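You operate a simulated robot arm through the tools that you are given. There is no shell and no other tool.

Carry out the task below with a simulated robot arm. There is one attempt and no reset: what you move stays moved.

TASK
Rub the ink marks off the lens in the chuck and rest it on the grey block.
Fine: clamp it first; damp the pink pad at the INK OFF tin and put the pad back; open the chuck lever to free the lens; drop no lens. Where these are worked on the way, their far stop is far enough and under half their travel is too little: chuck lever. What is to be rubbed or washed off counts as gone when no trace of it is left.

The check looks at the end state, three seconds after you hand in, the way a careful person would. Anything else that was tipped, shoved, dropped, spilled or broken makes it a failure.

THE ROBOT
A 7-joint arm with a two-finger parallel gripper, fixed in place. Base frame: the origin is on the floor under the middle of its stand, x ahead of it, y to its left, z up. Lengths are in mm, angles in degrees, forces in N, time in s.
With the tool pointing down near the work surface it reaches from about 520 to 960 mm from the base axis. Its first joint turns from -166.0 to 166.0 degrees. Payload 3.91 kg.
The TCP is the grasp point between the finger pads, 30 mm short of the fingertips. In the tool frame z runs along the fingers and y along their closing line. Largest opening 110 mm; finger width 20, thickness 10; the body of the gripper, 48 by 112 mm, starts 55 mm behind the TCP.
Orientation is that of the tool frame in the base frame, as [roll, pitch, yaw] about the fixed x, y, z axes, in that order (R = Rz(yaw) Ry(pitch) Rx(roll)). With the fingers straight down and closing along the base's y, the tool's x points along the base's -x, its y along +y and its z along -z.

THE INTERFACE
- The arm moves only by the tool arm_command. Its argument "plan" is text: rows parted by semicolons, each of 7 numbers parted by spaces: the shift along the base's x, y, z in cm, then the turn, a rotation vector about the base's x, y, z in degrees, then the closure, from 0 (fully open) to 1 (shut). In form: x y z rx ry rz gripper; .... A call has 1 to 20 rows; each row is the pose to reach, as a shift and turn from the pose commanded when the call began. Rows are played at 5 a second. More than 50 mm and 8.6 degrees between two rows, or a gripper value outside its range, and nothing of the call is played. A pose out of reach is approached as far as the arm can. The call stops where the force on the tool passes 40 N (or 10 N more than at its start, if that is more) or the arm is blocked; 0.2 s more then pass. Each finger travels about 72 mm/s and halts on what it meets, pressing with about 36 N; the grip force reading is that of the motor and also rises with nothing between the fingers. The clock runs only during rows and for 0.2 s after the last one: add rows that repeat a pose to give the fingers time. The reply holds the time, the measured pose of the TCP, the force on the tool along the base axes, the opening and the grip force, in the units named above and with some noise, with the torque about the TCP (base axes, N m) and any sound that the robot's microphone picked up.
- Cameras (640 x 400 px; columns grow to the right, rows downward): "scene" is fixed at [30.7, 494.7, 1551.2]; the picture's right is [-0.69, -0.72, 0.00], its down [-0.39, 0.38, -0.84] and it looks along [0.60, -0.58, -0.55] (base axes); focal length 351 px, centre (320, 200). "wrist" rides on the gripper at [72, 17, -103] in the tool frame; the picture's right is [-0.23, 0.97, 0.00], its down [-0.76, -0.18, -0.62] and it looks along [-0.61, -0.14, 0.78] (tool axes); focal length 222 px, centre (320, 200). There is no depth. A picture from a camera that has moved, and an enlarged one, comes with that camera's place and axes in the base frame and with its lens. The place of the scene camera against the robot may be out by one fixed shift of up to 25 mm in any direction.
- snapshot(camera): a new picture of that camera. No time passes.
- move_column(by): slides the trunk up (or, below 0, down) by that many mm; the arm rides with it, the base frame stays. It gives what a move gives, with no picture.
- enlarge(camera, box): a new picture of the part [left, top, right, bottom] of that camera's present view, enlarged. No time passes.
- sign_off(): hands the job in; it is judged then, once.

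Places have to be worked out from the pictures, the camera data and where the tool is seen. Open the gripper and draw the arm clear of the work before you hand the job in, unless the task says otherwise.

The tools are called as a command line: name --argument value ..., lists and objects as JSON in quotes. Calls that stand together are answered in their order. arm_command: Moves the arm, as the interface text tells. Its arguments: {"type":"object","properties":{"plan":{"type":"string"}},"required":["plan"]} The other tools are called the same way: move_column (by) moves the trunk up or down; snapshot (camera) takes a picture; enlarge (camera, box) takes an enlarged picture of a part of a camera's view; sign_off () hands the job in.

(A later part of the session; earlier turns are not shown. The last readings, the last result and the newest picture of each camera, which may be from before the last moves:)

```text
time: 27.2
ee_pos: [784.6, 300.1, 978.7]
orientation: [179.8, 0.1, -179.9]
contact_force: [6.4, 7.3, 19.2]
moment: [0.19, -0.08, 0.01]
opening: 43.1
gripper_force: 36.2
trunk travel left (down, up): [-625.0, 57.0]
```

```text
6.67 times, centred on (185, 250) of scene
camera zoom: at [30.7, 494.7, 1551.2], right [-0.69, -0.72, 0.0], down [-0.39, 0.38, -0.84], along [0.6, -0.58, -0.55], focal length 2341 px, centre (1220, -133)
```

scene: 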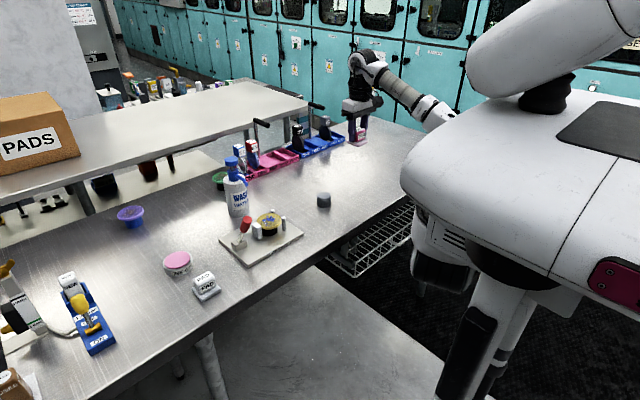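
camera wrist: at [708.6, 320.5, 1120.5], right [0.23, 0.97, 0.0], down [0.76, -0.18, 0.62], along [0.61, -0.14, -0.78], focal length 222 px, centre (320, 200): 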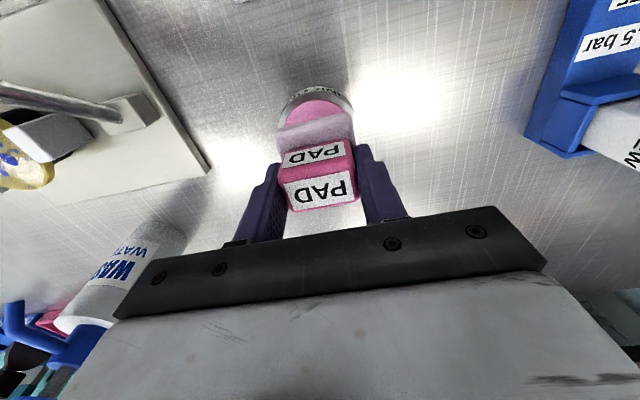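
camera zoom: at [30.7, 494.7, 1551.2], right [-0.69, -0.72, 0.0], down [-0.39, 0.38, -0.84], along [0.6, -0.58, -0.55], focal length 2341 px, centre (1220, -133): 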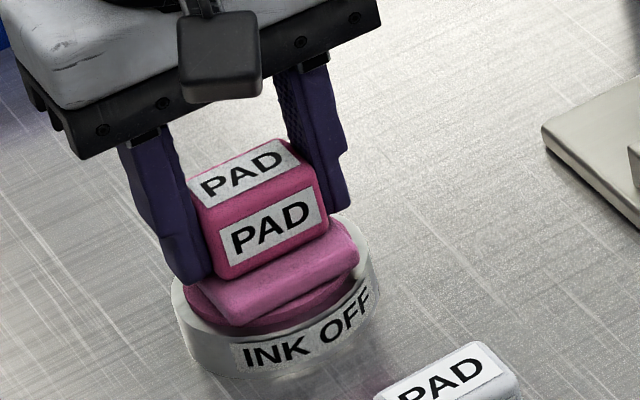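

Contact now reads 19 N and the foam is deep pink, so the pad is damp. I lift straight up and carry it round to above the lens, keeping clear of the lever and bottle.

arm_command --plan "0 0 2 0 0 0 0.8; 0 0 5 0 0 0 0.8; 0 0 9 0 0 0 0.8; 0 -4 10 0 0 0 0.8; -0.5 -8.5 10 0 0 0 0.8; -0.5 -13 10 0 0 0 0.8; -0.5 -17 10 0 0 0 0.8; -2.0 -21 10 0 0 0 0.8; -4 -24 9 0 0 0 0.8; -5.5 -25.2 7 0 0 0 0.8; -5.5 -25.2 5.5 0 0 0 0.8; -5.5 -25.2 5.5 0 0 0 0.8"

snapshot --camera "wrist"

enlarge --camera "scene" --box '[210, 180, 310, 260]'

enlarge --camera "scene" --box '[140, 220, 240, 300]'

```text
time: 29.8
ee_pos: [729.1, 47.8, 1032.9]
orientation: [-180.0, 0.0, -179.8]
contact_force: [0.4, 0.8, -0.1]
moment: [-0.01, 0.01, -0.01]
opening: 43.3
gripper_force: 36.3
trunk travel left (down, up): [-625.0, 57.0]
```

```text
taken
camera wrist: at [656.6, 66.3, 1136.0], right [0.23, 0.97, 0.0], down [0.76, -0.18, 0.62], along [0.61, -0.14, -0.78], focal length 222 px, centre (320, 200)
```

wrist: 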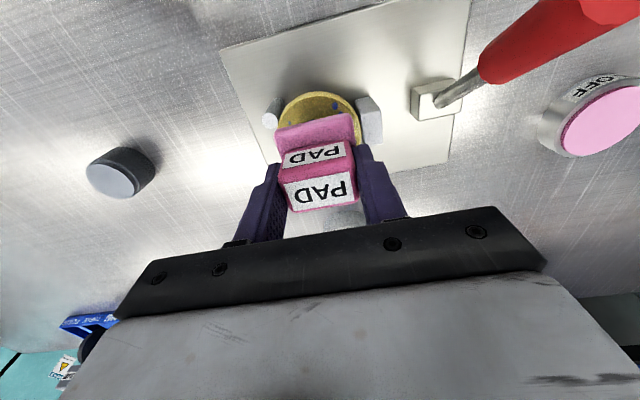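

```text
5.00 times, centred on (260, 220) of scene
camera zoom: at [30.7, 494.7, 1551.2], right [-0.69, -0.72, 0.0], down [-0.39, 0.38, -0.84], along [0.6, -0.58, -0.55], focal length 1755 px, centre (620, 100)
```

zoom: 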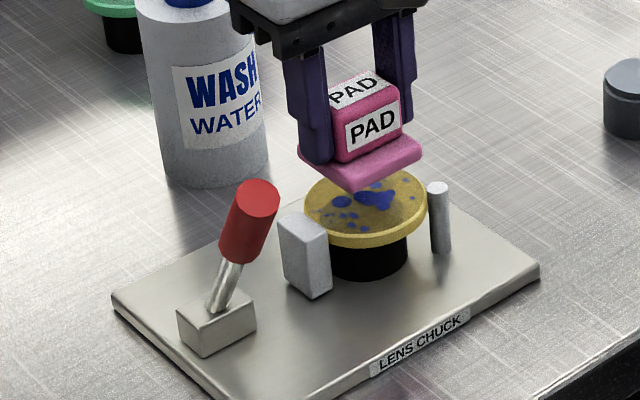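

```text
5.00 times, centred on (190, 260) of scene
camera zoom: at [30.7, 494.7, 1551.2], right [-0.69, -0.72, 0.0], down [-0.39, 0.38, -0.84], along [0.6, -0.58, -0.55], focal length 1755 px, centre (970, -100)
```

zoom: 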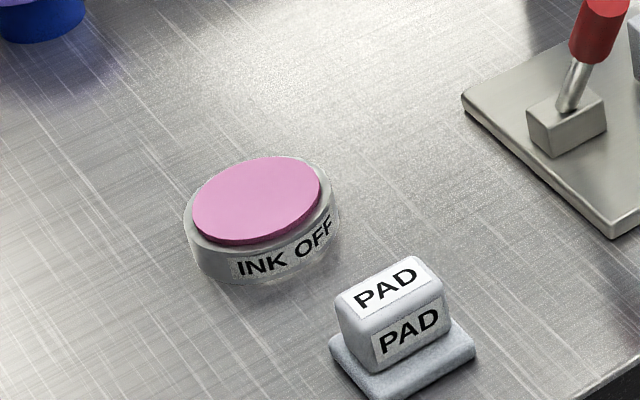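

The pad is centred above the lens about 25 mm up, and the tin still stands in place. I lower it onto the lens in fine steps until I feel contact.

arm_command --plan "0 0 -1 0 0 0 0.8; 0 0 -1.8 0 0 0 0.8; 0 0 -2.1 0 0 0 0.8; 0 0 -2.3 0 0 0 0.8; 0 0 -2.3 0 0 0 0.8"

enlarge --camera "scene" --box '[230, 190, 300, 250]'

```text
time: 31.0
ee_pos: [729.4, 47.4, 1008.5]
orientation: [180.0, -0.1, -179.9]
contact_force: [0.0, 0.4, -0.6]
moment: [0.0, 0.01, -0.01]
opening: 43.4
gripper_force: 36.0
trunk travel left (down, up): [-625.0, 57.0]
```

```text
6.67 times, centred on (265, 220) of scene
camera zoom: at [30.7, 494.7, 1551.2], right [-0.69, -0.72, 0.0], down [-0.39, 0.38, -0.84], along [0.6, -0.58, -0.55], focal length 2341 px, centre (687, 67)
```

zoom: 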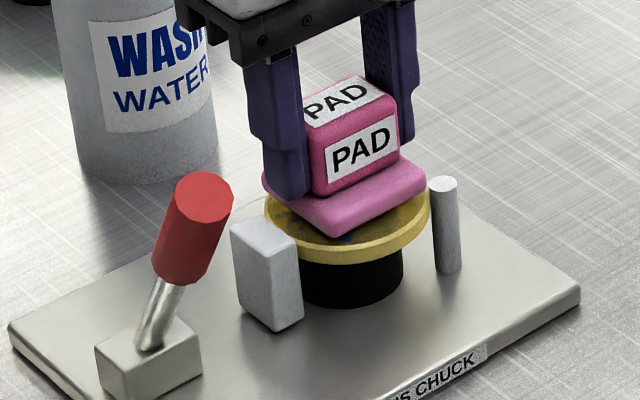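

Pad is a few mm above the glass with no force yet. I continue down in ~1.5 mm steps.

arm_command --plan "0 0 -0.15 0 0 0 0.8; 0 0 -0.3 0 0 0 0.8; 0 0 -0.45 0 0 0 0.8; 0 0 -0.45 0 0 0 0.8"

enlarge --camera "scene" --box '[230, 190, 300, 250]'

```text
time: 32.0
ee_pos: [729.2, 48.4, 1003.5]
orientation: [-180.0, 0.1, -179.9]
contact_force: [0.6, 2.8, 4.5]
moment: [0.12, 0.02, -0.02]
opening: 43.2
gripper_force: 36.0
trunk travel left (down, up): [-625.0, 57.0]
```

```text
6.67 times, centred on (265, 220) of scene
camera zoom: at [30.7, 494.7, 1551.2], right [-0.69, -0.72, 0.0], down [-0.39, 0.38, -0.84], along [0.6, -0.58, -0.55], focal length 2341 px, centre (687, 67)
```

zoom: 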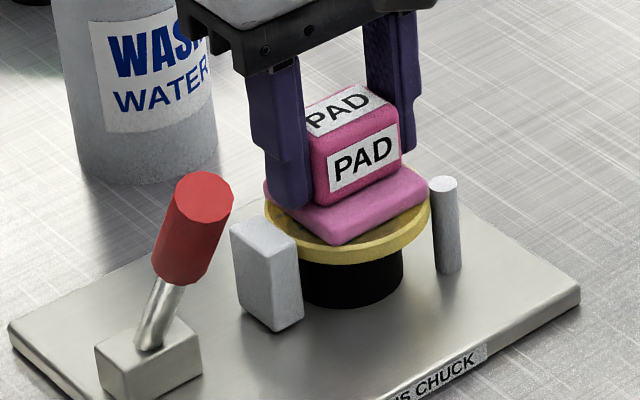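

Contact is felt (4.5 N up) at commanded TCP z≈1005. I press about 1 mm more and rub in a small raster, keeping the slab clear of the pins (y≤20) and the jaw (y≥85).

arm_command --plan "0 0 -0.1 0 0 0 0.8; -0.4 0.1 -0.1 0 0 0 0.8; -0.8 0.3 -0.1 0 0 0 0.8; -0.8 0.7 -0.1 0 0 0 0.8; 0 0.7 -0.1 0 0 0 0.8; 0.8 0.7 -0.1 0 0 0 0.8; 0.8 0.3 -0.1 0 0 0 0.8; 0 0.3 -0.1 0 0 0 0.8; -0.8 0.3 -0.1 0 0 0 0.8; -0.8 0 -0.1 0 0 0 0.8; 0 0 -0.1 0 0 0 0.8; 0.8 0 -0.1 0 0 0 0.8; 0.8 -0.3 -0.1 0 0 0 0.8; 0 -0.3 -0.1 0 0 0 0.8; -0.8 -0.3 -0.1 0 0 0 0.8; -0.8 0.2 -0.1 0 0 0 0.8; 0 0.2 -0.1 0 0 0 0.8; 0.8 0.2 -0.1 0 0 0 0.8; 0 0 -0.1 0 0 0 0.8"

enlarge --camera "scene" --box '[230, 190, 300, 250]'

snapshot --camera "wrist"

```text
time: 36.0
ee_pos: [728.6, 48.5, 1004.2]
orientation: [179.9, 0.3, -179.9]
contact_force: [9.3, 2.9, 20.1]
moment: [0.1, -0.34, -0.02]
opening: 43.2
gripper_force: 36.3
trunk travel left (down, up): [-625.0, 57.0]
```

```text
6.67 times, centred on (265, 220) of scene
camera zoom: at [30.7, 494.7, 1551.2], right [-0.69, -0.72, 0.0], down [-0.39, 0.38, -0.84], along [0.6, -0.58, -0.55], focal length 2341 px, centre (687, 67)
```

zoom: 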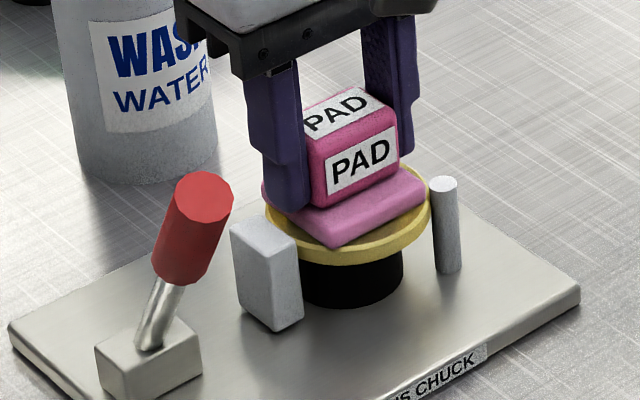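

```text
taken
camera wrist: at [655.2, 67.5, 1107.1], right [0.23, 0.97, 0.0], down [0.76, -0.18, 0.63], along [0.61, -0.14, -0.78], focal length 222 px, centre (320, 200)
```

wrist: 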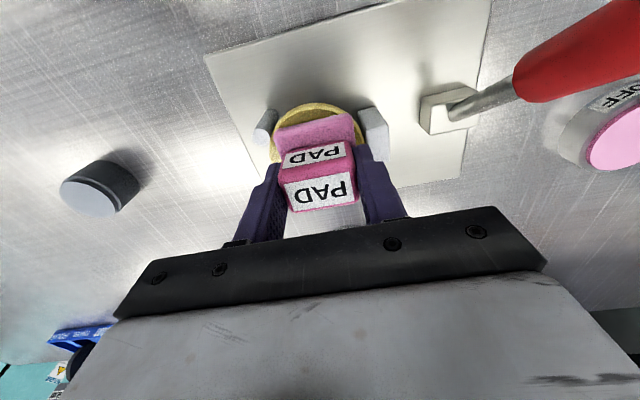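

The rub ran at about 20 N. I lift clear to inspect the lens.

arm_command --plan "0 0 1 0 0 0 0.8; 0 0 3 0 0 0 0.8; 0 -1 6 0 0 0 0.8; 0 -5 8 0 0 0 0.8; 0 -9 8 0 0 0 0.8; 0 -9 8 0 0 0 0.8"

enlarge --camera "scene" --box '[240, 200, 300, 250]'

snapshot --camera "wrist"

enlarge --camera "wrist" --box '[340, 70, 460, 160]'

```text
time: 37.4
ee_pos: [729.2, -40.5, 1081.3]
orientation: [180.0, -0.1, -179.9]
contact_force: [-0.6, 0.2, -1.0]
moment: [0.02, 0.01, -0.02]
opening: 43.7
gripper_force: 35.8
trunk travel left (down, up): [-625.0, 57.0]
```

```text
8.00 times, centred on (270, 225) of scene
camera zoom: at [30.7, 494.7, 1551.2], right [-0.69, -0.72, 0.0], down [-0.39, 0.38, -0.84], along [0.6, -0.58, -0.55], focal length 2809 px, centre (720, 0)
```

zoom: 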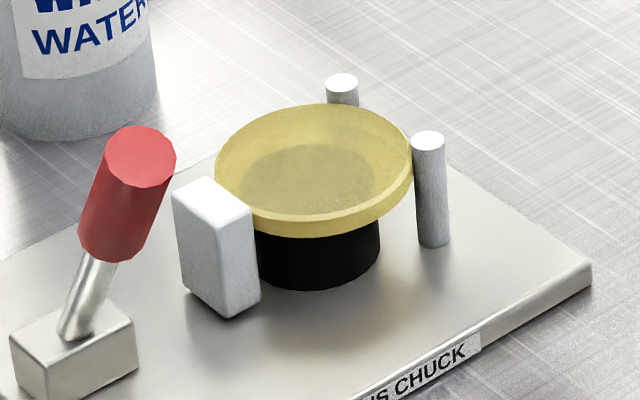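

```text
taken
camera wrist: at [656.2, -22.6, 1185.5], right [0.23, 0.97, 0.0], down [0.76, -0.18, 0.62], along [0.61, -0.14, -0.78], focal length 222 px, centre (320, 200)
```

wrist: 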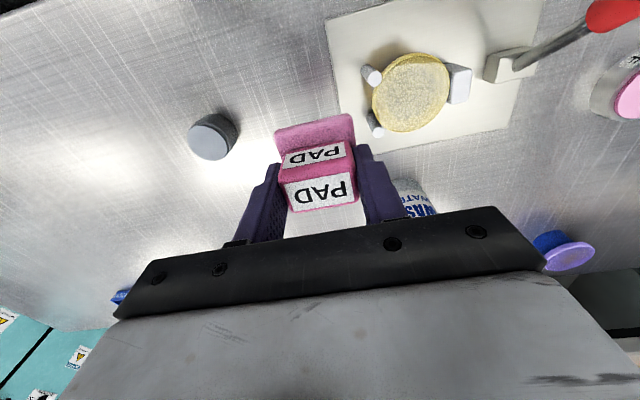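

```text
4.44 times, centred on (400, 115) of wrist
camera zoom: at [656.2, -22.6, 1185.5], right [0.23, 0.97, 0.0], down [0.76, -0.18, 0.62], along [0.61, -0.14, -0.78], focal length 987 px, centre (-36, 578)
```

zoom: 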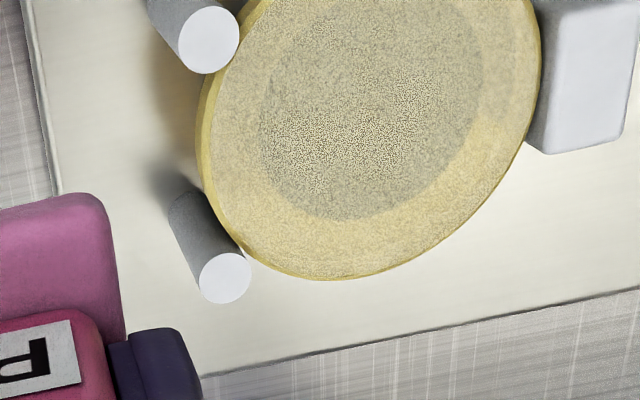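

The ink looks gone; the darker centre is the black pedestal seen through the glass. I zoom over the whole lens to be sure no trace is left.

enlarge --camera "wrist" --box '[365, 45, 460, 105]'

enlarge --camera "wrist" --box '[365, 80, 460, 140]'

enlarge --camera "scene" --box '[255, 205, 295, 235]'

```text
6.67 times, centred on (412, 75) of wrist
camera zoom: at [656.2, -22.6, 1185.5], right [0.23, 0.97, 0.0], down [0.76, -0.18, 0.62], along [0.61, -0.14, -0.78], focal length 1481 px, centre (-297, 1033)
```

zoom: 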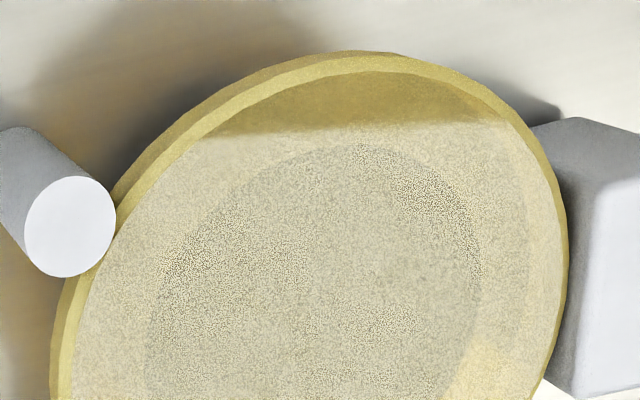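

```text
6.67 times, centred on (412, 110) of wrist
camera zoom: at [656.2, -22.6, 1185.5], right [0.23, 0.97, 0.0], down [0.76, -0.18, 0.62], along [0.61, -0.14, -0.78], focal length 1481 px, centre (-297, 800)
```

zoom: 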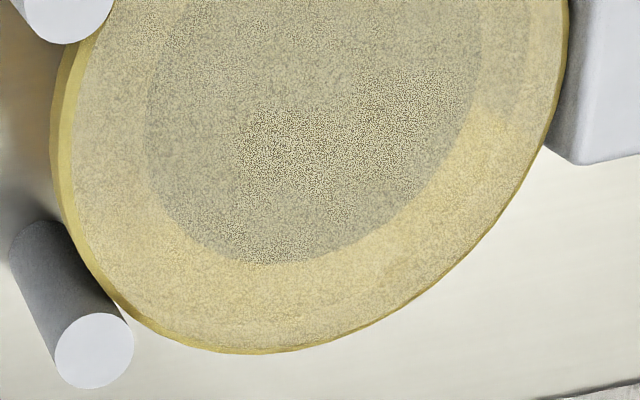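

```text
13.33 times, centred on (275, 220) of scene
camera zoom: at [30.7, 494.7, 1551.2], right [-0.69, -0.72, 0.0], down [-0.39, 0.38, -0.84], along [0.6, -0.58, -0.55], focal length 4681 px, centre (920, -67)
```

zoom: 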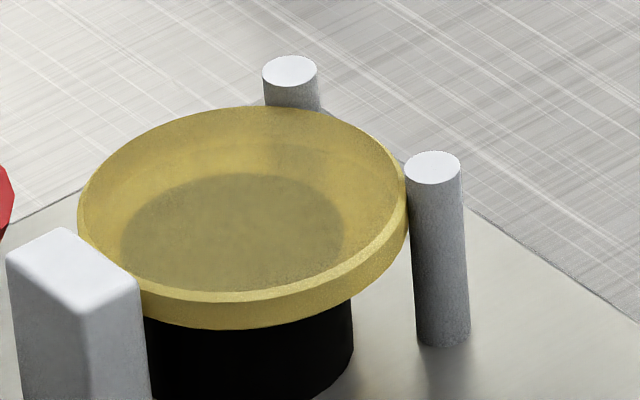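

From both cameras the glass looks clean; one hazy boundary looks like a reflection. I shift 5 cm to check from a different angle whether it moves like a reflection.

arm_command --plan "-3 0 1 0 0 0 0.8; -6 1 1.5 0 0 0 0.8; -6 1 1.5 0 0 0 0.8"

snapshot --camera "wrist"

enlarge --camera "wrist" --box '[350, 80, 470, 170]'

```text
time: 38.2
ee_pos: [668.9, -30.6, 1099.2]
orientation: [180.0, 0.0, 180.0]
contact_force: [-0.2, 0.0, -1.2]
moment: [0.0, 0.01, -0.03]
opening: 42.9
gripper_force: 36.1
trunk travel left (down, up): [-625.0, 57.0]
```

```text
taken
camera wrist: at [595.8, -11.9, 1201.9], right [0.23, 0.97, 0.0], down [0.76, -0.18, 0.62], along [0.61, -0.14, -0.78], focal length 222 px, centre (320, 200)
```

wrist: 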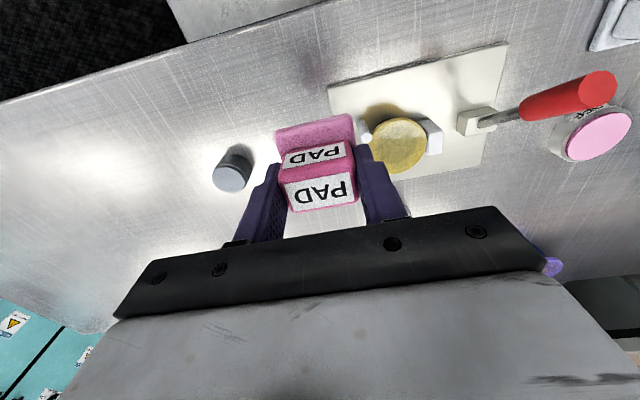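

```text
4.44 times, centred on (410, 125) of wrist
camera zoom: at [595.8, -11.9, 1201.9], right [0.23, 0.97, 0.0], down [0.76, -0.18, 0.62], along [0.61, -0.14, -0.78], focal length 987 px, centre (-80, 533)
```

zoom: 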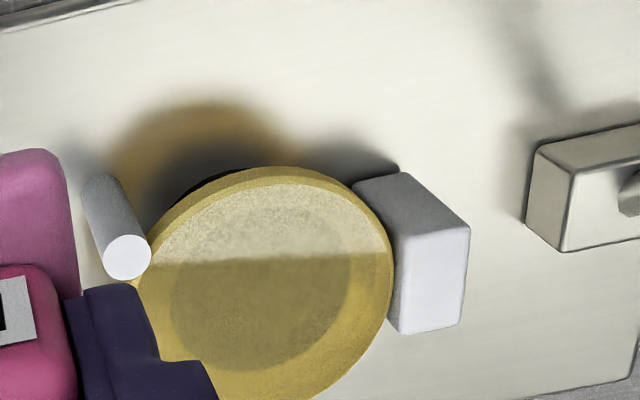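

The hazy edge moved with the camera, so it was a reflection — the lens is clean. Now I carry the pad back to its original spot (TCP 722.6, −312) and stop about 40 mm above the table first.

arm_command --plan "1 -4 0 0 0 0 0.8; 2 -8.5 0 0 0 0 0.8; 3 -13 0 0 0 0 0.8; 4 -17.5 0 0 0 0 0.8; 5 -22 -1 0 0 0 0.8; 5.25 -26 -2 0 0 0 0.8; 5.25 -28.1 -5 0 0 0 0.8; 5.25 -28.1 -8 0 0 0 0.8; 5.25 -28.1 -10.5 0 0 0 0.8; 5.25 -28.1 -10.5 0 0 0 0.8"

snapshot --camera "wrist"

enlarge --camera "scene" --box '[300, 140, 400, 220]'

```text
time: 40.4
ee_pos: [721.7, -314.5, 990.9]
orientation: [180.0, 0.0, -179.8]
contact_force: [-0.4, 0.6, -1.2]
moment: [0.01, -0.01, -0.02]
opening: 43.2
gripper_force: 36.0
trunk travel left (down, up): [-625.0, 57.0]
```

```text
taken
camera wrist: at [648.8, -296.3, 1094.7], right [0.23, 0.97, 0.0], down [0.76, -0.18, 0.62], along [0.61, -0.14, -0.78], focal length 222 px, centre (320, 200)
```

wrist: 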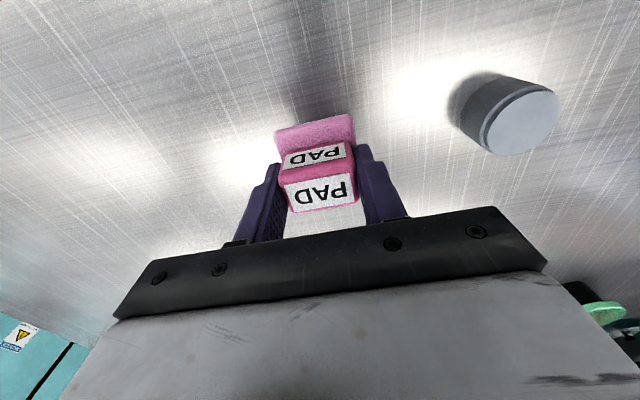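

```text
5.00 times, centred on (350, 180) of scene
camera zoom: at [30.7, 494.7, 1551.2], right [-0.69, -0.72, 0.0], down [-0.39, 0.38, -0.84], along [0.6, -0.58, -0.55], focal length 1755 px, centre (170, 300)
```

zoom: 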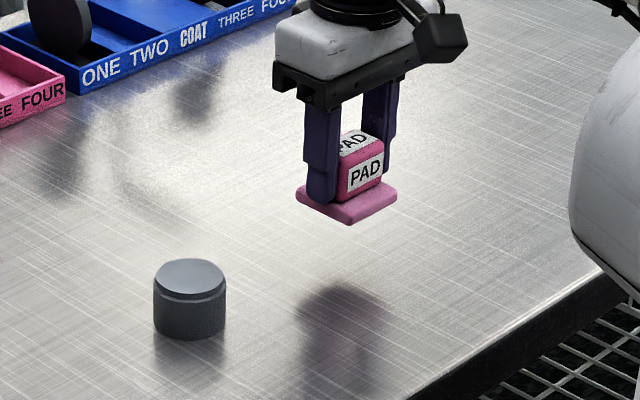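

The pad is above its old spot, about 40 mm up. I lower it in shrinking steps until it touches the table.

arm_command --plan "0 0 -1.5 0 0 0 0.8; 0 0 -3 0 0 0 0.8; 0 0 -3.7 0 0 0 0.8; 0 0 -4.0 0 0 0 0.8; 0 0 -4.1 0 0 0 0.8; 0 0 -4.1 0 0 0 0.8"

enlarge --camera "scene" --box '[300, 140, 400, 220]'

```text
time: 41.8
ee_pos: [721.0, -312.0, 952.7]
orientation: [180.0, 0.2, -180.0]
contact_force: [1.0, 0.1, 1.9]
moment: [0.01, 0.05, -0.02]
opening: 43.1
gripper_force: 36.3
trunk travel left (down, up): [-625.0, 57.0]
```

```text
5.00 times, centred on (350, 180) of scene
camera zoom: at [30.7, 494.7, 1551.2], right [-0.69, -0.72, 0.0], down [-0.39, 0.38, -0.84], along [0.6, -0.58, -0.55], focal length 1755 px, centre (170, 300)
```

zoom: 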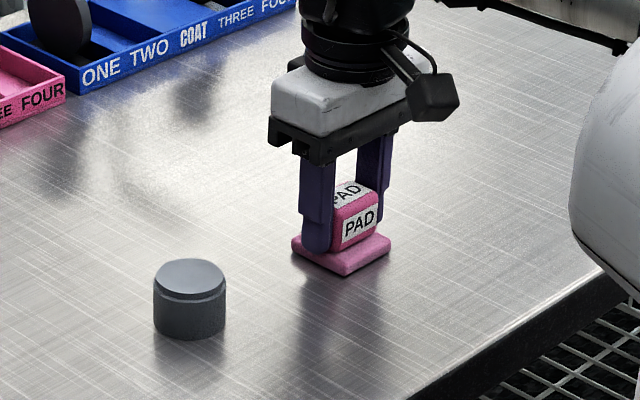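

The pad rests on the table (about 2 N) in the same picture position as at the start. I release it and rise straight up.

arm_command --plan "0 0 0 0 0 0 0.5; 0 0 0 0 0 0 0.2; 0 0 0 0 0 0 0; 0 0 0 0 0 0 0; 0 0 2 0 0 0 0; 0 0 5 0 0 0 0; 0 0 9 0 0 0 0; 0 0 13 0 0 0 0; 0 0 13 0 0 0 0"

snapshot --camera "wrist"

enlarge --camera "scene" --box '[300, 140, 400, 220]'

```text
time: 43.8
ee_pos: [721.9, -312.9, 1083.2]
orientation: [-180.0, 0.0, -179.9]
contact_force: [0.0, 0.1, -0.2]
moment: [-0.01, 0.02, -0.03]
opening: 110.1
gripper_force: 0.2
trunk travel left (down, up): [-625.0, 57.0]
```

```text
taken
camera wrist: at [649.0, -294.9, 1186.6], right [0.23, 0.97, 0.0], down [0.76, -0.18, 0.62], along [0.61, -0.14, -0.78], focal length 222 px, centre (320, 200)
```

wrist: 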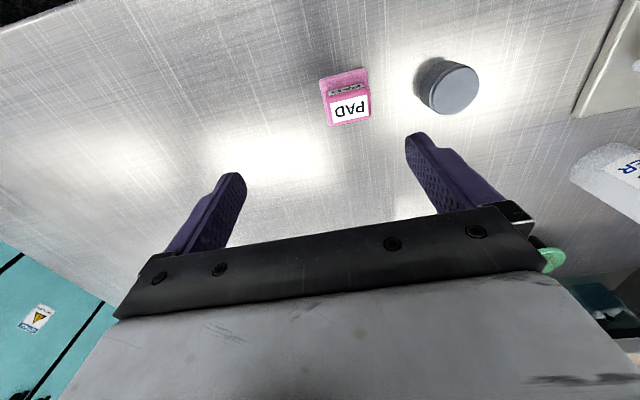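

```text
5.00 times, centred on (350, 180) of scene
camera zoom: at [30.7, 494.7, 1551.2], right [-0.69, -0.72, 0.0], down [-0.39, 0.38, -0.84], along [0.6, -0.58, -0.55], focal length 1755 px, centre (170, 300)
```

zoom: 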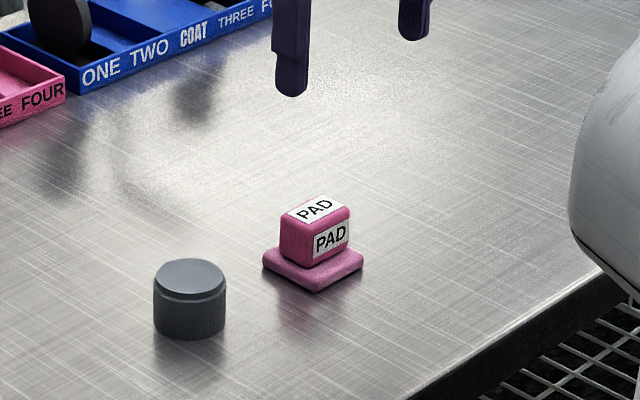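

On release the pad was dragged about 25–30 mm toward +y — my fingertips must have been touching the foam slab. It still stands upright, but I want it back where it was, so I move above it for an accurate look.

arm_command --plan "0 1.5 -3 0 0 0 0; 0 2.8 -6 0 0 0 0; 0 2.8 -6 0 0 0 0"

snapshot --camera "wrist"

enlarge --camera "wrist" --box '[240, 70, 400, 170]'

```text
time: 44.6
ee_pos: [722.3, -283.5, 1022.7]
orientation: [180.0, 0.0, 180.0]
contact_force: [0.4, 0.4, 0.1]
moment: [0.02, 0.01, 0.03]
opening: 110.0
gripper_force: 0.0
trunk travel left (down, up): [-625.0, 57.0]
```

```text
taken
camera wrist: at [649.1, -265.3, 1126.6], right [0.23, 0.97, 0.0], down [0.76, -0.18, 0.62], along [0.61, -0.14, -0.78], focal length 222 px, centre (320, 200)
```

wrist: 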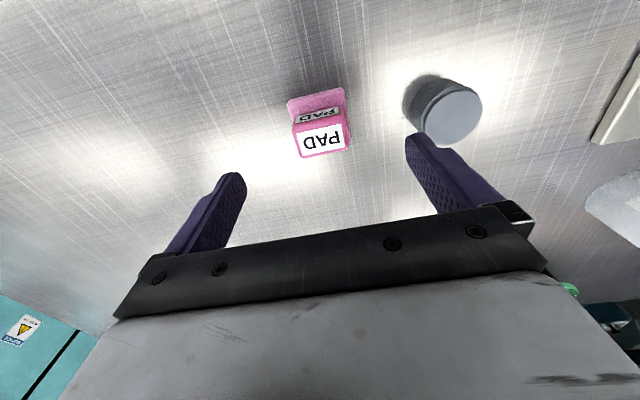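

```text
4.00 times, centred on (320, 120) of wrist
camera zoom: at [649.1, -265.3, 1126.6], right [0.23, 0.97, 0.0], down [0.76, -0.18, 0.62], along [0.61, -0.14, -0.78], focal length 888 px, centre (320, 520)
```

zoom: 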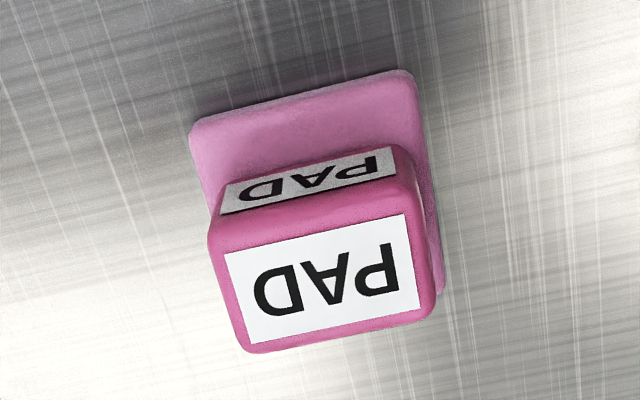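

The pad now stands at about (721, −281), 30 mm from its original spot. I'll regrasp it with the fingertips about 8 mm higher and the fingers only part-open, to stay off the slab and away from the grey block.

arm_command --plan "0 0.25 -1 0 0 0 0.25; -0.1 0.25 -3 0 0 0 0.25; -0.1 0.25 -5 0 0 0 0.25; -0.1 0.25 -6.1 0 0 0 0.25; -0.1 0.25 -6.1 0 0 0 0.25; -0.1 0.25 -6.1 0 0 0 0.5; -0.1 0.25 -6.1 0 0 0 0.7; -0.1 0.25 -6.1 0 0 0 0.8; -0.1 0.25 -6.1 0 0 0 0.8"

enlarge --camera "scene" --box '[315, 160, 385, 216]'

snapshot --camera "wrist"

```text
time: 46.6
ee_pos: [720.6, -281.6, 962.5]
orientation: [-179.9, 0.1, -180.0]
contact_force: [-0.1, -1.1, 0.0]
moment: [0.0, 0.02, 0.01]
opening: 42.6
gripper_force: 36.4
trunk travel left (down, up): [-625.0, 57.0]
```

```text
7.14 times, centred on (350, 188) of scene
camera zoom: at [30.7, 494.7, 1551.2], right [-0.69, -0.72, 0.0], down [-0.39, 0.38, -0.84], along [0.6, -0.58, -0.55], focal length 2508 px, centre (106, 286)
```

zoom: 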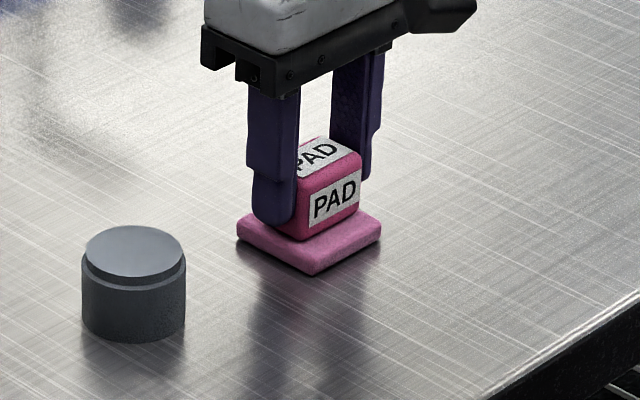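

```text
taken
camera wrist: at [648.6, -263.8, 1065.5], right [0.23, 0.97, 0.0], down [0.76, -0.18, 0.62], along [0.61, -0.14, -0.78], focal length 222 px, centre (320, 200)
```

wrist: 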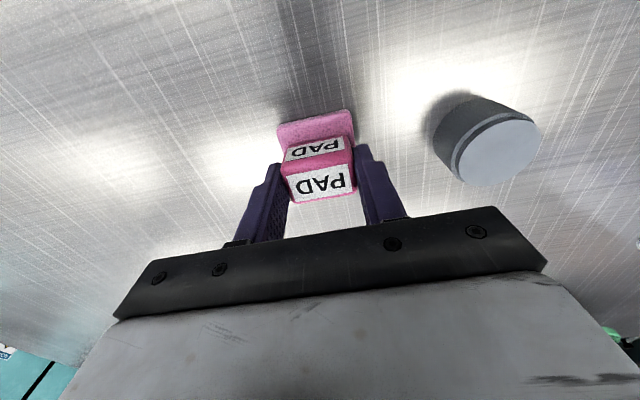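

The fingertips are now about 12 mm above the slab. I lift 10 mm, shift the pad 30 mm back in −y, and set it down at the same height; then I'll open in tiny steps to see what drags it.

arm_command --plan "0 0 0.6 0 0 0 0.8; 0 -0.8 1.0 0 0 0 0.8; 0 -1.8 1.0 0 0 0 0.8; 0 -2.8 1.0 0 0 0 0.8; 0 -3.05 1.0 0 0 0 0.8; 0 -3.05 0.5 0 0 0 0.8; 0 -3.05 0.1 0 0 0 0.8; 0 -3.05 0 0 0 0 0.8; 0 -3.05 0 0 0 0 0.8"

enlarge --camera "scene" --box '[300, 140, 400, 220]'

```text
time: 48.6
ee_pos: [720.1, -313.3, 962.2]
orientation: [180.0, 0.0, -179.9]
contact_force: [-0.4, -0.2, 1.8]
moment: [-0.02, 0.05, 0.0]
opening: 43.0
gripper_force: 36.5
trunk travel left (down, up): [-625.0, 57.0]
```

```text
5.00 times, centred on (350, 180) of scene
camera zoom: at [30.7, 494.7, 1551.2], right [-0.69, -0.72, 0.0], down [-0.39, 0.38, -0.84], along [0.6, -0.58, -0.55], focal length 1755 px, centre (170, 300)
```

zoom: 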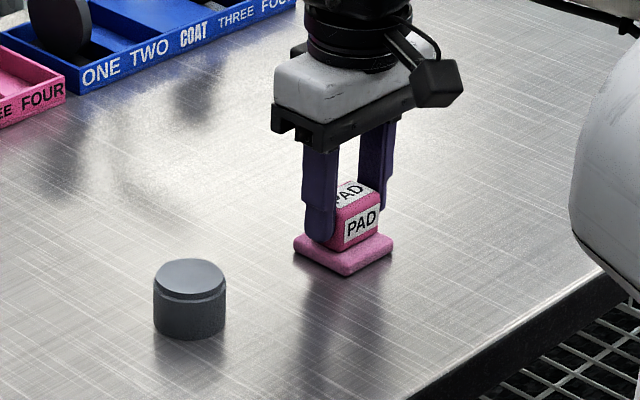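

The pad is back at its original picture position (corners within 2 px). I open the fingers only to about 50 mm and look.

arm_command --plan "0 0 0 0 0 0 0.6; 0 0 0 0 0 0 0.57; 0 0 0 0 0 0 0.55; 0 0 0 0 0 0 0.55"

enlarge --camera "scene" --box '[300, 140, 400, 220]'

enlarge --camera "wrist" --box '[240, 110, 400, 230]'

```text
time: 49.6
ee_pos: [720.8, -312.7, 961.1]
orientation: [179.9, 0.0, -180.0]
contact_force: [0.7, 0.1, 0.0]
moment: [-0.01, 0.01, -0.01]
opening: 49.5
gripper_force: 0.0
trunk travel left (down, up): [-625.0, 57.0]
```

```text
5.00 times, centred on (350, 180) of scene
camera zoom: at [30.7, 494.7, 1551.2], right [-0.69, -0.72, 0.0], down [-0.39, 0.38, -0.84], along [0.6, -0.58, -0.55], focal length 1755 px, centre (170, 300)
```

zoom: 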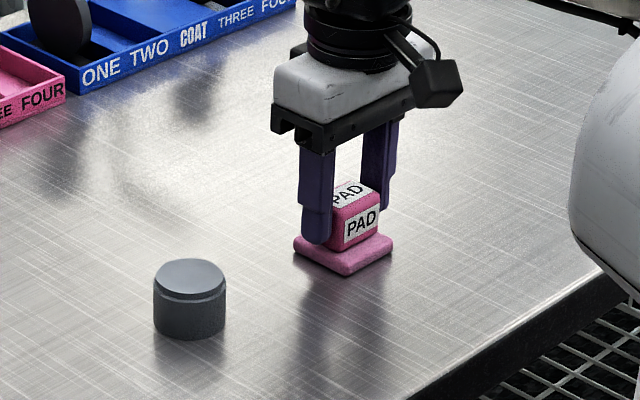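

```text
3.33 times, centred on (320, 170) of wrist
camera zoom: at [647.8, -294.8, 1065.1], right [0.23, 0.97, 0.0], down [0.76, -0.18, 0.62], along [0.61, -0.14, -0.78], focal length 740 px, centre (320, 300)
```

zoom: 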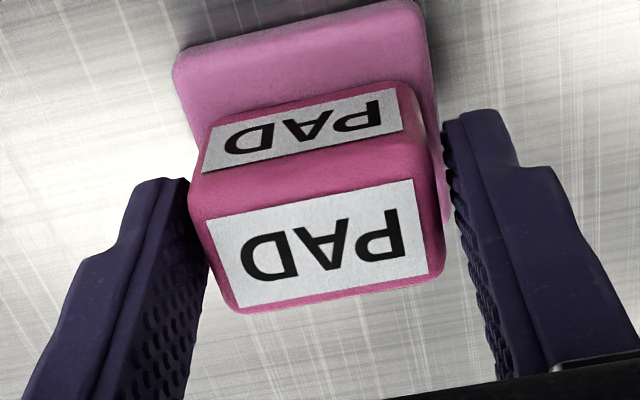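

The pad stayed put this time, so it was the fingertips on the slab that dragged it before. I open wider, check again, then rise.

arm_command --plan "0 0 0 0 0 0 0.45; 0 0 0 0 0 0 0.35; 0 0 0 0 0 0 0.3; 0 0 0.5 0 0 0 0.3; 0 0 1.5 0 0 0 0.3; 0 0 3.5 0 0 0 0.3; 0 0 6 0 0 0 0.3; 0 0 10 0 0 0 0.3; 0 0 14 0 0 0 0.1; 0 0 14 0 0 0 0"

enlarge --camera "scene" --box '[300, 140, 400, 220]'

snapshot --camera "wrist"

```text
time: 51.8
ee_pos: [723.4, -312.2, 1103.1]
orientation: [180.0, 0.0, -180.0]
contact_force: [0.3, 0.7, -0.2]
moment: [0.02, -0.01, 0.01]
opening: 109.9
gripper_force: 0.0
trunk travel left (down, up): [-625.0, 57.0]
```

```text
5.00 times, centred on (350, 180) of scene
camera zoom: at [30.7, 494.7, 1551.2], right [-0.69, -0.72, 0.0], down [-0.39, 0.38, -0.84], along [0.6, -0.58, -0.55], focal length 1755 px, centre (170, 300)
```

zoom: 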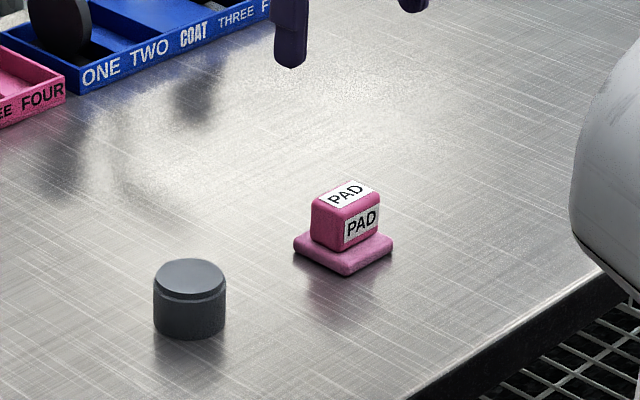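

```text
taken
camera wrist: at [650.1, -293.8, 1206.7], right [0.23, 0.97, 0.0], down [0.76, -0.18, 0.62], along [0.61, -0.14, -0.78], focal length 222 px, centre (320, 200)
```

wrist: 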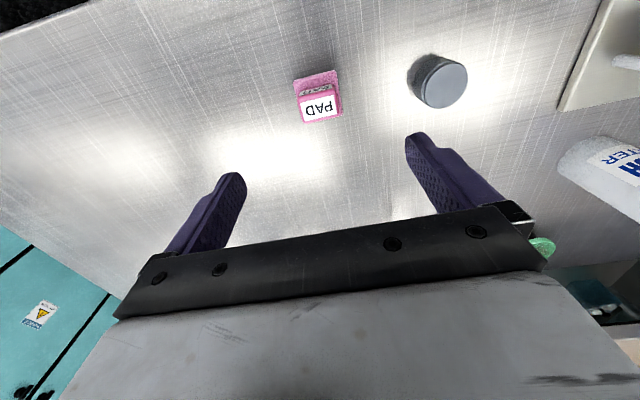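

The pink pad stands back exactly in its original place. Now to open the chuck: I travel with shut fingers to the robot side (−x) of the lever at a safe height, then go down beside the handle.

arm_command --plan "-1 4.5 0 0 0 0 1; -2.2 9 0 0 0 0 1; -3.4 13.5 0 0 0 0 1; -4.6 18 0 0 0 0 1; -5.8 22.5 0 0 0 0 1; -7 27 0 0 0 0 1; -8.2 31.5 0 0 0 0 1; -9.4 36 0 0 0 0 1; -10.6 40.5 0 0 0 0 1; -11 44.5 0 0 0 0 1; -11 46.6 0 0 0 0 1; -11 46.6 0 0 0 0 1"

snapshot --camera "wrist"

enlarge --camera "scene" --box '[200, 150, 330, 260]'

```text
time: 54.4
ee_pos: [610.3, 154.1, 1099.8]
orientation: [179.9, 0.0, -180.0]
contact_force: [0.8, -0.2, 0.1]
moment: [-0.01, -0.01, -0.01]
opening: 0.0
gripper_force: 36.0
trunk travel left (down, up): [-625.0, 57.0]
```

```text
taken
camera wrist: at [538.1, 171.7, 1203.7], right [0.23, 0.97, 0.0], down [0.76, -0.18, 0.62], along [0.61, -0.14, -0.78], focal length 222 px, centre (320, 200)
```

wrist: 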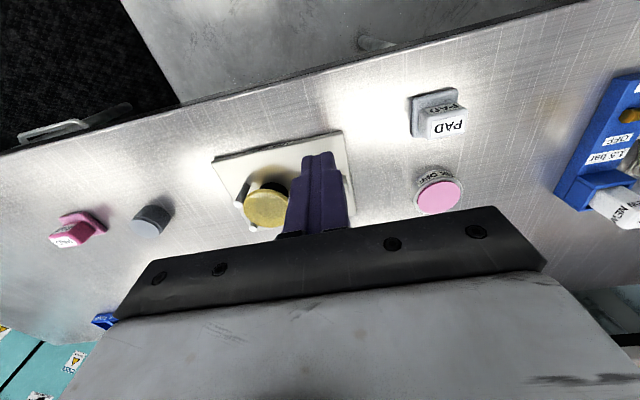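

```text
3.64 times, centred on (265, 205) of scene
camera zoom: at [30.7, 494.7, 1551.2], right [-0.69, -0.72, 0.0], down [-0.39, 0.38, -0.84], along [0.6, -0.58, -0.55], focal length 1277 px, centre (520, 182)
```

zoom: 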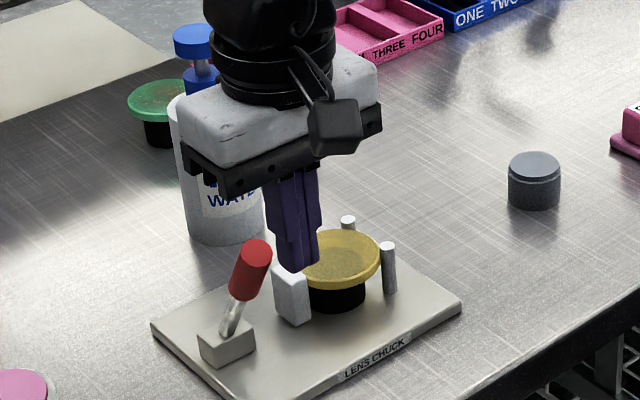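

The closed fingers are on the robot side of the handle (handle end about x≈655, y≈155). I lower beside it and push in +x slowly until the stop.

arm_command --plan "-0.3 0.1 -2 0 0 0 1; -0.3 0.1 -4 0 0 0 1; -0.3 0.1 -6 0 0 0 1; 1 0.1 -6 0 0 0 1; 2 0.1 -6 0 0 0 1; 3 0.1 -6 0 0 0 1; 4 0.1 -6 0 0 0 1; 5 0.1 -6 0 0 0 1; 6 0.1 -6 0 0 0 1; 7 0.1 -6 0 0 0 1; 8 0.1 -6 0 0 0 1; 9 0.1 -6 0 0 0 1; 9 0.1 -6 0 0 0 1"

snapshot --camera "wrist"

enlarge --camera "scene" --box '[200, 150, 330, 260]'

```text
time: 57.2
ee_pos: [701.1, 154.7, 1043.3]
orientation: [-180.0, 0.0, -179.8]
contact_force: [-0.4, 0.2, -0.9]
moment: [-0.01, -0.03, -0.01]
opening: 0.0
gripper_force: 35.4
trunk travel left (down, up): [-625.0, 57.0]
```

```text
taken
camera wrist: at [628.2, 173.2, 1146.1], right [0.23, 0.97, 0.0], down [0.76, -0.18, 0.62], along [0.61, -0.14, -0.78], focal length 222 px, centre (320, 200)
```

wrist: 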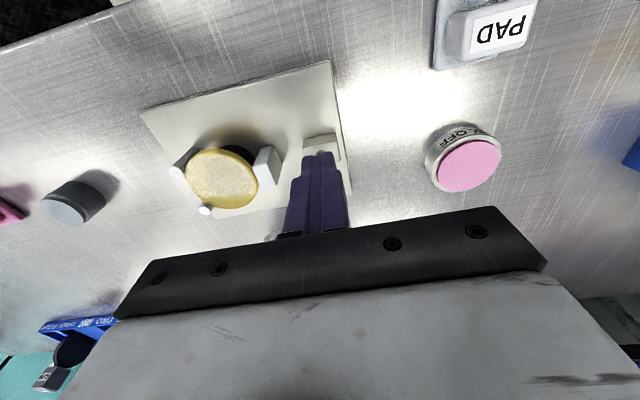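

```text
3.64 times, centred on (265, 205) of scene
camera zoom: at [30.7, 494.7, 1551.2], right [-0.69, -0.72, 0.0], down [-0.39, 0.38, -0.84], along [0.6, -0.58, -0.55], focal length 1277 px, centre (520, 182)
```

zoom: 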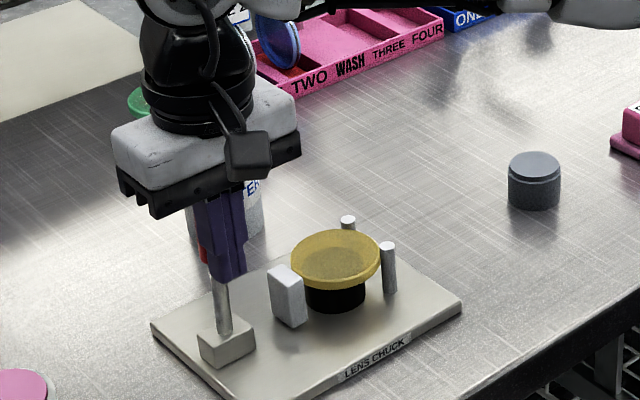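

The lever has gone to about upright and the jaw has moved back a little. I continue pushing to +x until the stop is felt.

arm_command --plan "1 -0.1 0 0 0 0 1; 2 -0.1 0 0 0 0 1; 3 -0.1 0 0 0 0 1; 3.5 -0.1 0 0 0 0 1; 4 -0.1 0 0 0 0 1; 4.5 -0.1 0 0 0 0 1; 5 -0.1 0 0 0 0 1; 5.5 -0.1 0 0 0 0 1; 5.5 -0.1 0 0 0 0 1"

snapshot --camera "wrist"

enlarge --camera "scene" --box '[200, 150, 330, 260]'

```text
time: 59.2
ee_pos: [752.0, 155.1, 1042.7]
orientation: [179.9, -0.1, -179.7]
contact_force: [-38.0, 5.0, 3.1]
moment: [-0.04, 1.14, 0.03]
opening: 0.0
gripper_force: 36.2
trunk travel left (down, up): [-625.0, 57.0]
```

```text
taken
camera wrist: at [679.1, 173.3, 1147.1], right [0.22, 0.98, 0.0], down [0.76, -0.17, 0.62], along [0.61, -0.14, -0.78], focal length 222 px, centre (320, 200)
```

wrist: 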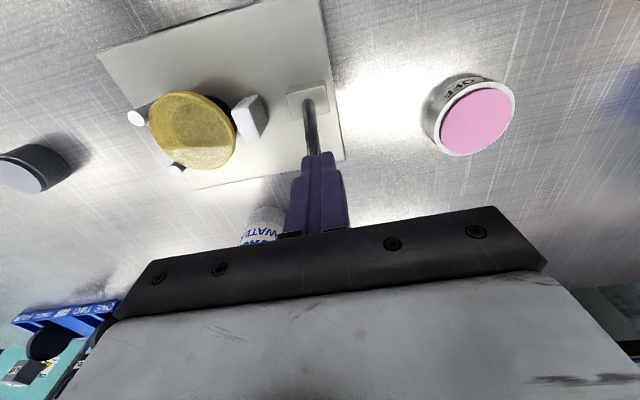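

```text
3.64 times, centred on (265, 205) of scene
camera zoom: at [30.7, 494.7, 1551.2], right [-0.69, -0.72, 0.0], down [-0.39, 0.38, -0.84], along [0.6, -0.58, -0.55], focal length 1277 px, centre (520, 182)
```

zoom: 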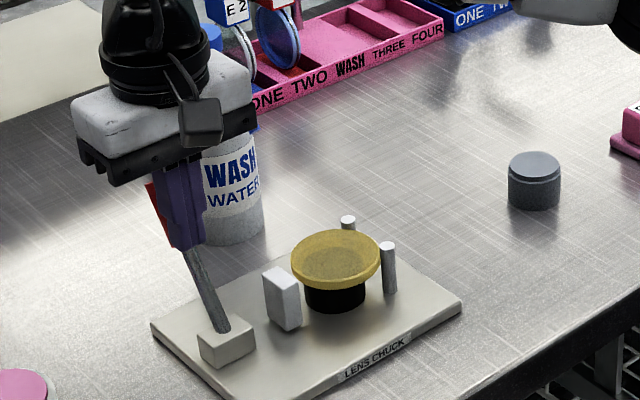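

The stop is reached (38 N at x≈752), the lever leans fully to +x again and the jaw stands clear of the lens. I back off, rise, open the fingers and move above the lens while checking.

arm_command --plan "-1.5 0 0 0 0 0 1; -4 0 0 0 0 0 1; -5 0 3 0 0 0 1; -5 0 6 0 0 0 0.8; -6 -2 6 0 0 0 0.5; -8 -6 6.5 0 0 0 0.2; -9 -10 7 0 0 0 0; -9 -10.5 7 0 0 0 0; -9 -10.5 7 0 0 0 0"

snapshot --camera "wrist"

enlarge --camera "wrist" --box '[240, 80, 400, 180]'

enlarge --camera "scene" --box '[220, 180, 310, 256]'

```text
time: 61.2
ee_pos: [665.8, 46.4, 1110.1]
orientation: [180.0, -0.1, -179.9]
contact_force: [0.4, 1.1, 0.3]
moment: [-0.02, -0.01, 0.01]
opening: 110.2
gripper_force: 0.1
trunk travel left (down, up): [-625.0, 57.0]
```

```text
taken
camera wrist: at [592.5, 64.6, 1213.0], right [0.23, 0.97, 0.0], down [0.76, -0.18, 0.62], along [0.61, -0.14, -0.78], focal length 222 px, centre (320, 200)
```

wrist: 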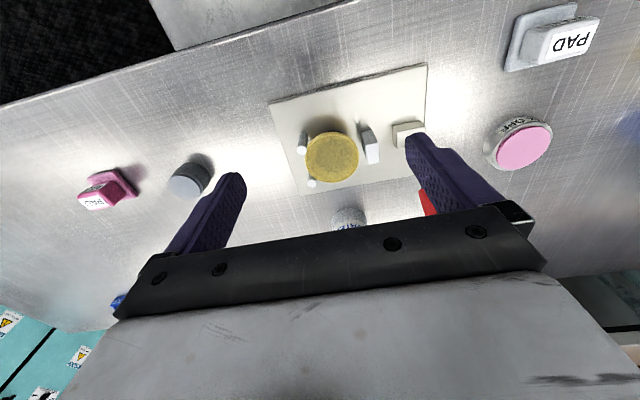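

```text
4.00 times, centred on (320, 130) of wrist
camera zoom: at [592.5, 64.6, 1213.0], right [0.23, 0.97, 0.0], down [0.76, -0.18, 0.62], along [0.61, -0.14, -0.78], focal length 888 px, centre (320, 480)
```

zoom: 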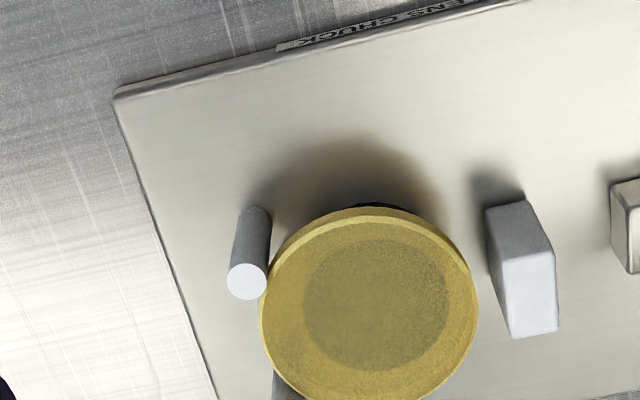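

```text
5.26 times, centred on (265, 218) of scene
camera zoom: at [30.7, 494.7, 1551.2], right [-0.69, -0.72, 0.0], down [-0.39, 0.38, -0.84], along [0.6, -0.58, -0.55], focal length 1848 px, centre (610, 105)
```

zoom: 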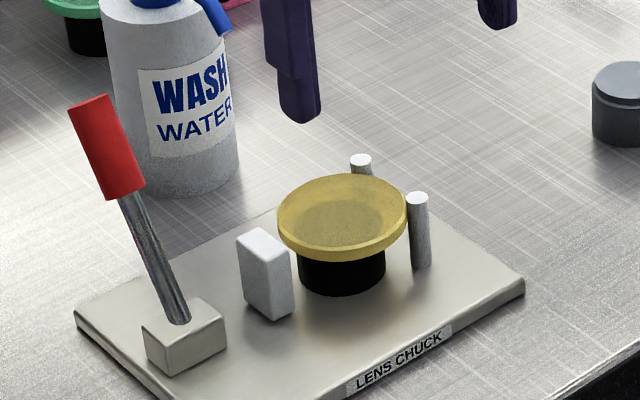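

Everything is open: jaw about 10 mm clear, lens still seated and clean. I now move above the lens and turn the tool +90° about z, so the fingers can close along x where neither pins nor jaw are in the way.

arm_command --plan "0.6 0 0 0 0 8 0; 1.2 0 -0.2 0 0 16 0; 1.8 0 -0.4 0 0 24 0; 2.4 0 -0.6 0 0 32 0; 3.0 0 -0.8 0 0 40 0; 3.6 0 -1 0 0 48 0; 4.2 0 -1.2 0 0 56 0; 4.8 0 -1.4 0 0 64 0; 5.4 0 -1.6 0 0 72 0; 6.0 0 -1.8 0 0 80 0; 6.2 0 -2 0 0 88 0; 6.2 0 -2 0 0 90 0; 6.2 0 -2 0 0 90 0"

snapshot --camera "wrist"

snapshot --camera "scene"

```text
time: 64.0
ee_pos: [552.0, 155.6, 1085.8]
orientation: [-180.0, 0.0, -89.9]
contact_force: [-0.6, 0.1, 0.1]
moment: [-0.05, 0.02, 0.01]
opening: 109.7
gripper_force: 0.1
out of reach, approached as far as the arm can: row 7, 8, 9, 10, 11, 12, 13
trunk travel left (down, up): [-625.0, 57.0]
```

```text
taken
camera wrist: at [534.9, 85.3, 1187.6], right [-0.97, 0.23, 0.0], down [0.18, 0.76, 0.62], along [0.14, 0.61, -0.78], focal length 222 px, centre (320, 200)
```

wrist: 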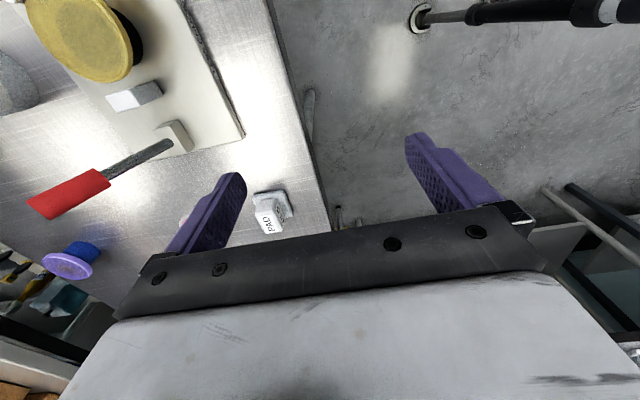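

```text
taken
```

scene: 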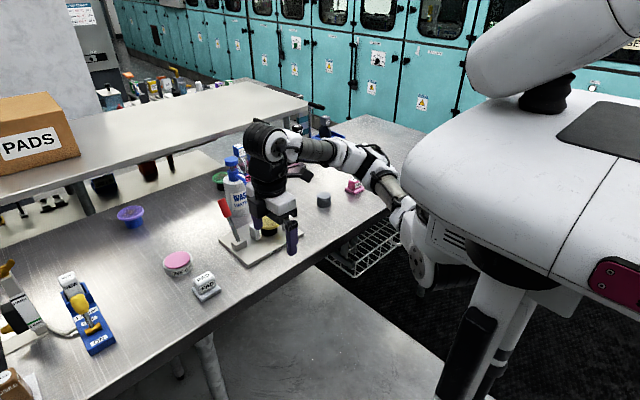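

The +90° turn ran into a wrist limit and the arm drifted aside to (552, 156), touching nothing. I turn back to the original yaw and will try the other direction instead.

arm_command --plan "0.3 -0.3 0.2 0 0 -8 0; 0.8 -0.8 0.4 0 0 -16 0; 1.6 -1.6 0.6 0 0 -24 0; 2.6 -2.6 0.8 0 0 -32 0; 3.8 -3.7 1 0 0 -40 0; 5 -4.8 1.2 0 0 -48 0; 6.2 -5.9 1.5 0 0 -56 0; 7.6 -7.1 1.8 0 0 -64 0; 9 -8.4 2 0 0 -72 0; 10.2 -9.5 2.3 0 0 -80 0; 11.2 -10.4 2.6 0 0 -88 0; 11.4 -10.6 2.6 0 0 -90 0; 11.4 -10.6 2.6 0 0 -90 0"

snapshot --camera "scene"

```text
time: 66.8
ee_pos: [676.1, 47.5, 1111.9]
orientation: [180.0, 0.0, 180.0]
contact_force: [0.7, 0.0, -1.1]
moment: [-0.01, -0.01, 0.03]
opening: 109.8
gripper_force: 0.1
trunk travel left (down, up): [-625.0, 57.0]
```

```text
taken
```

scene: 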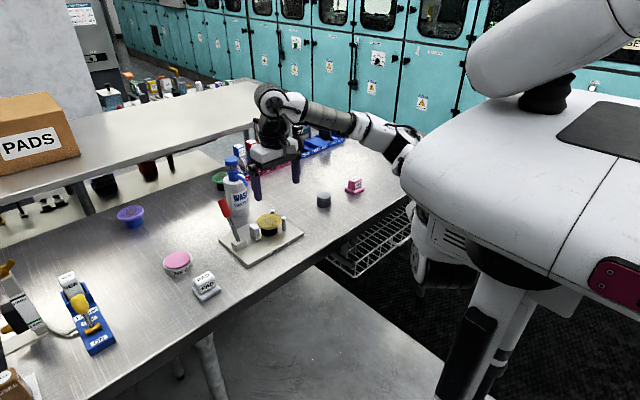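

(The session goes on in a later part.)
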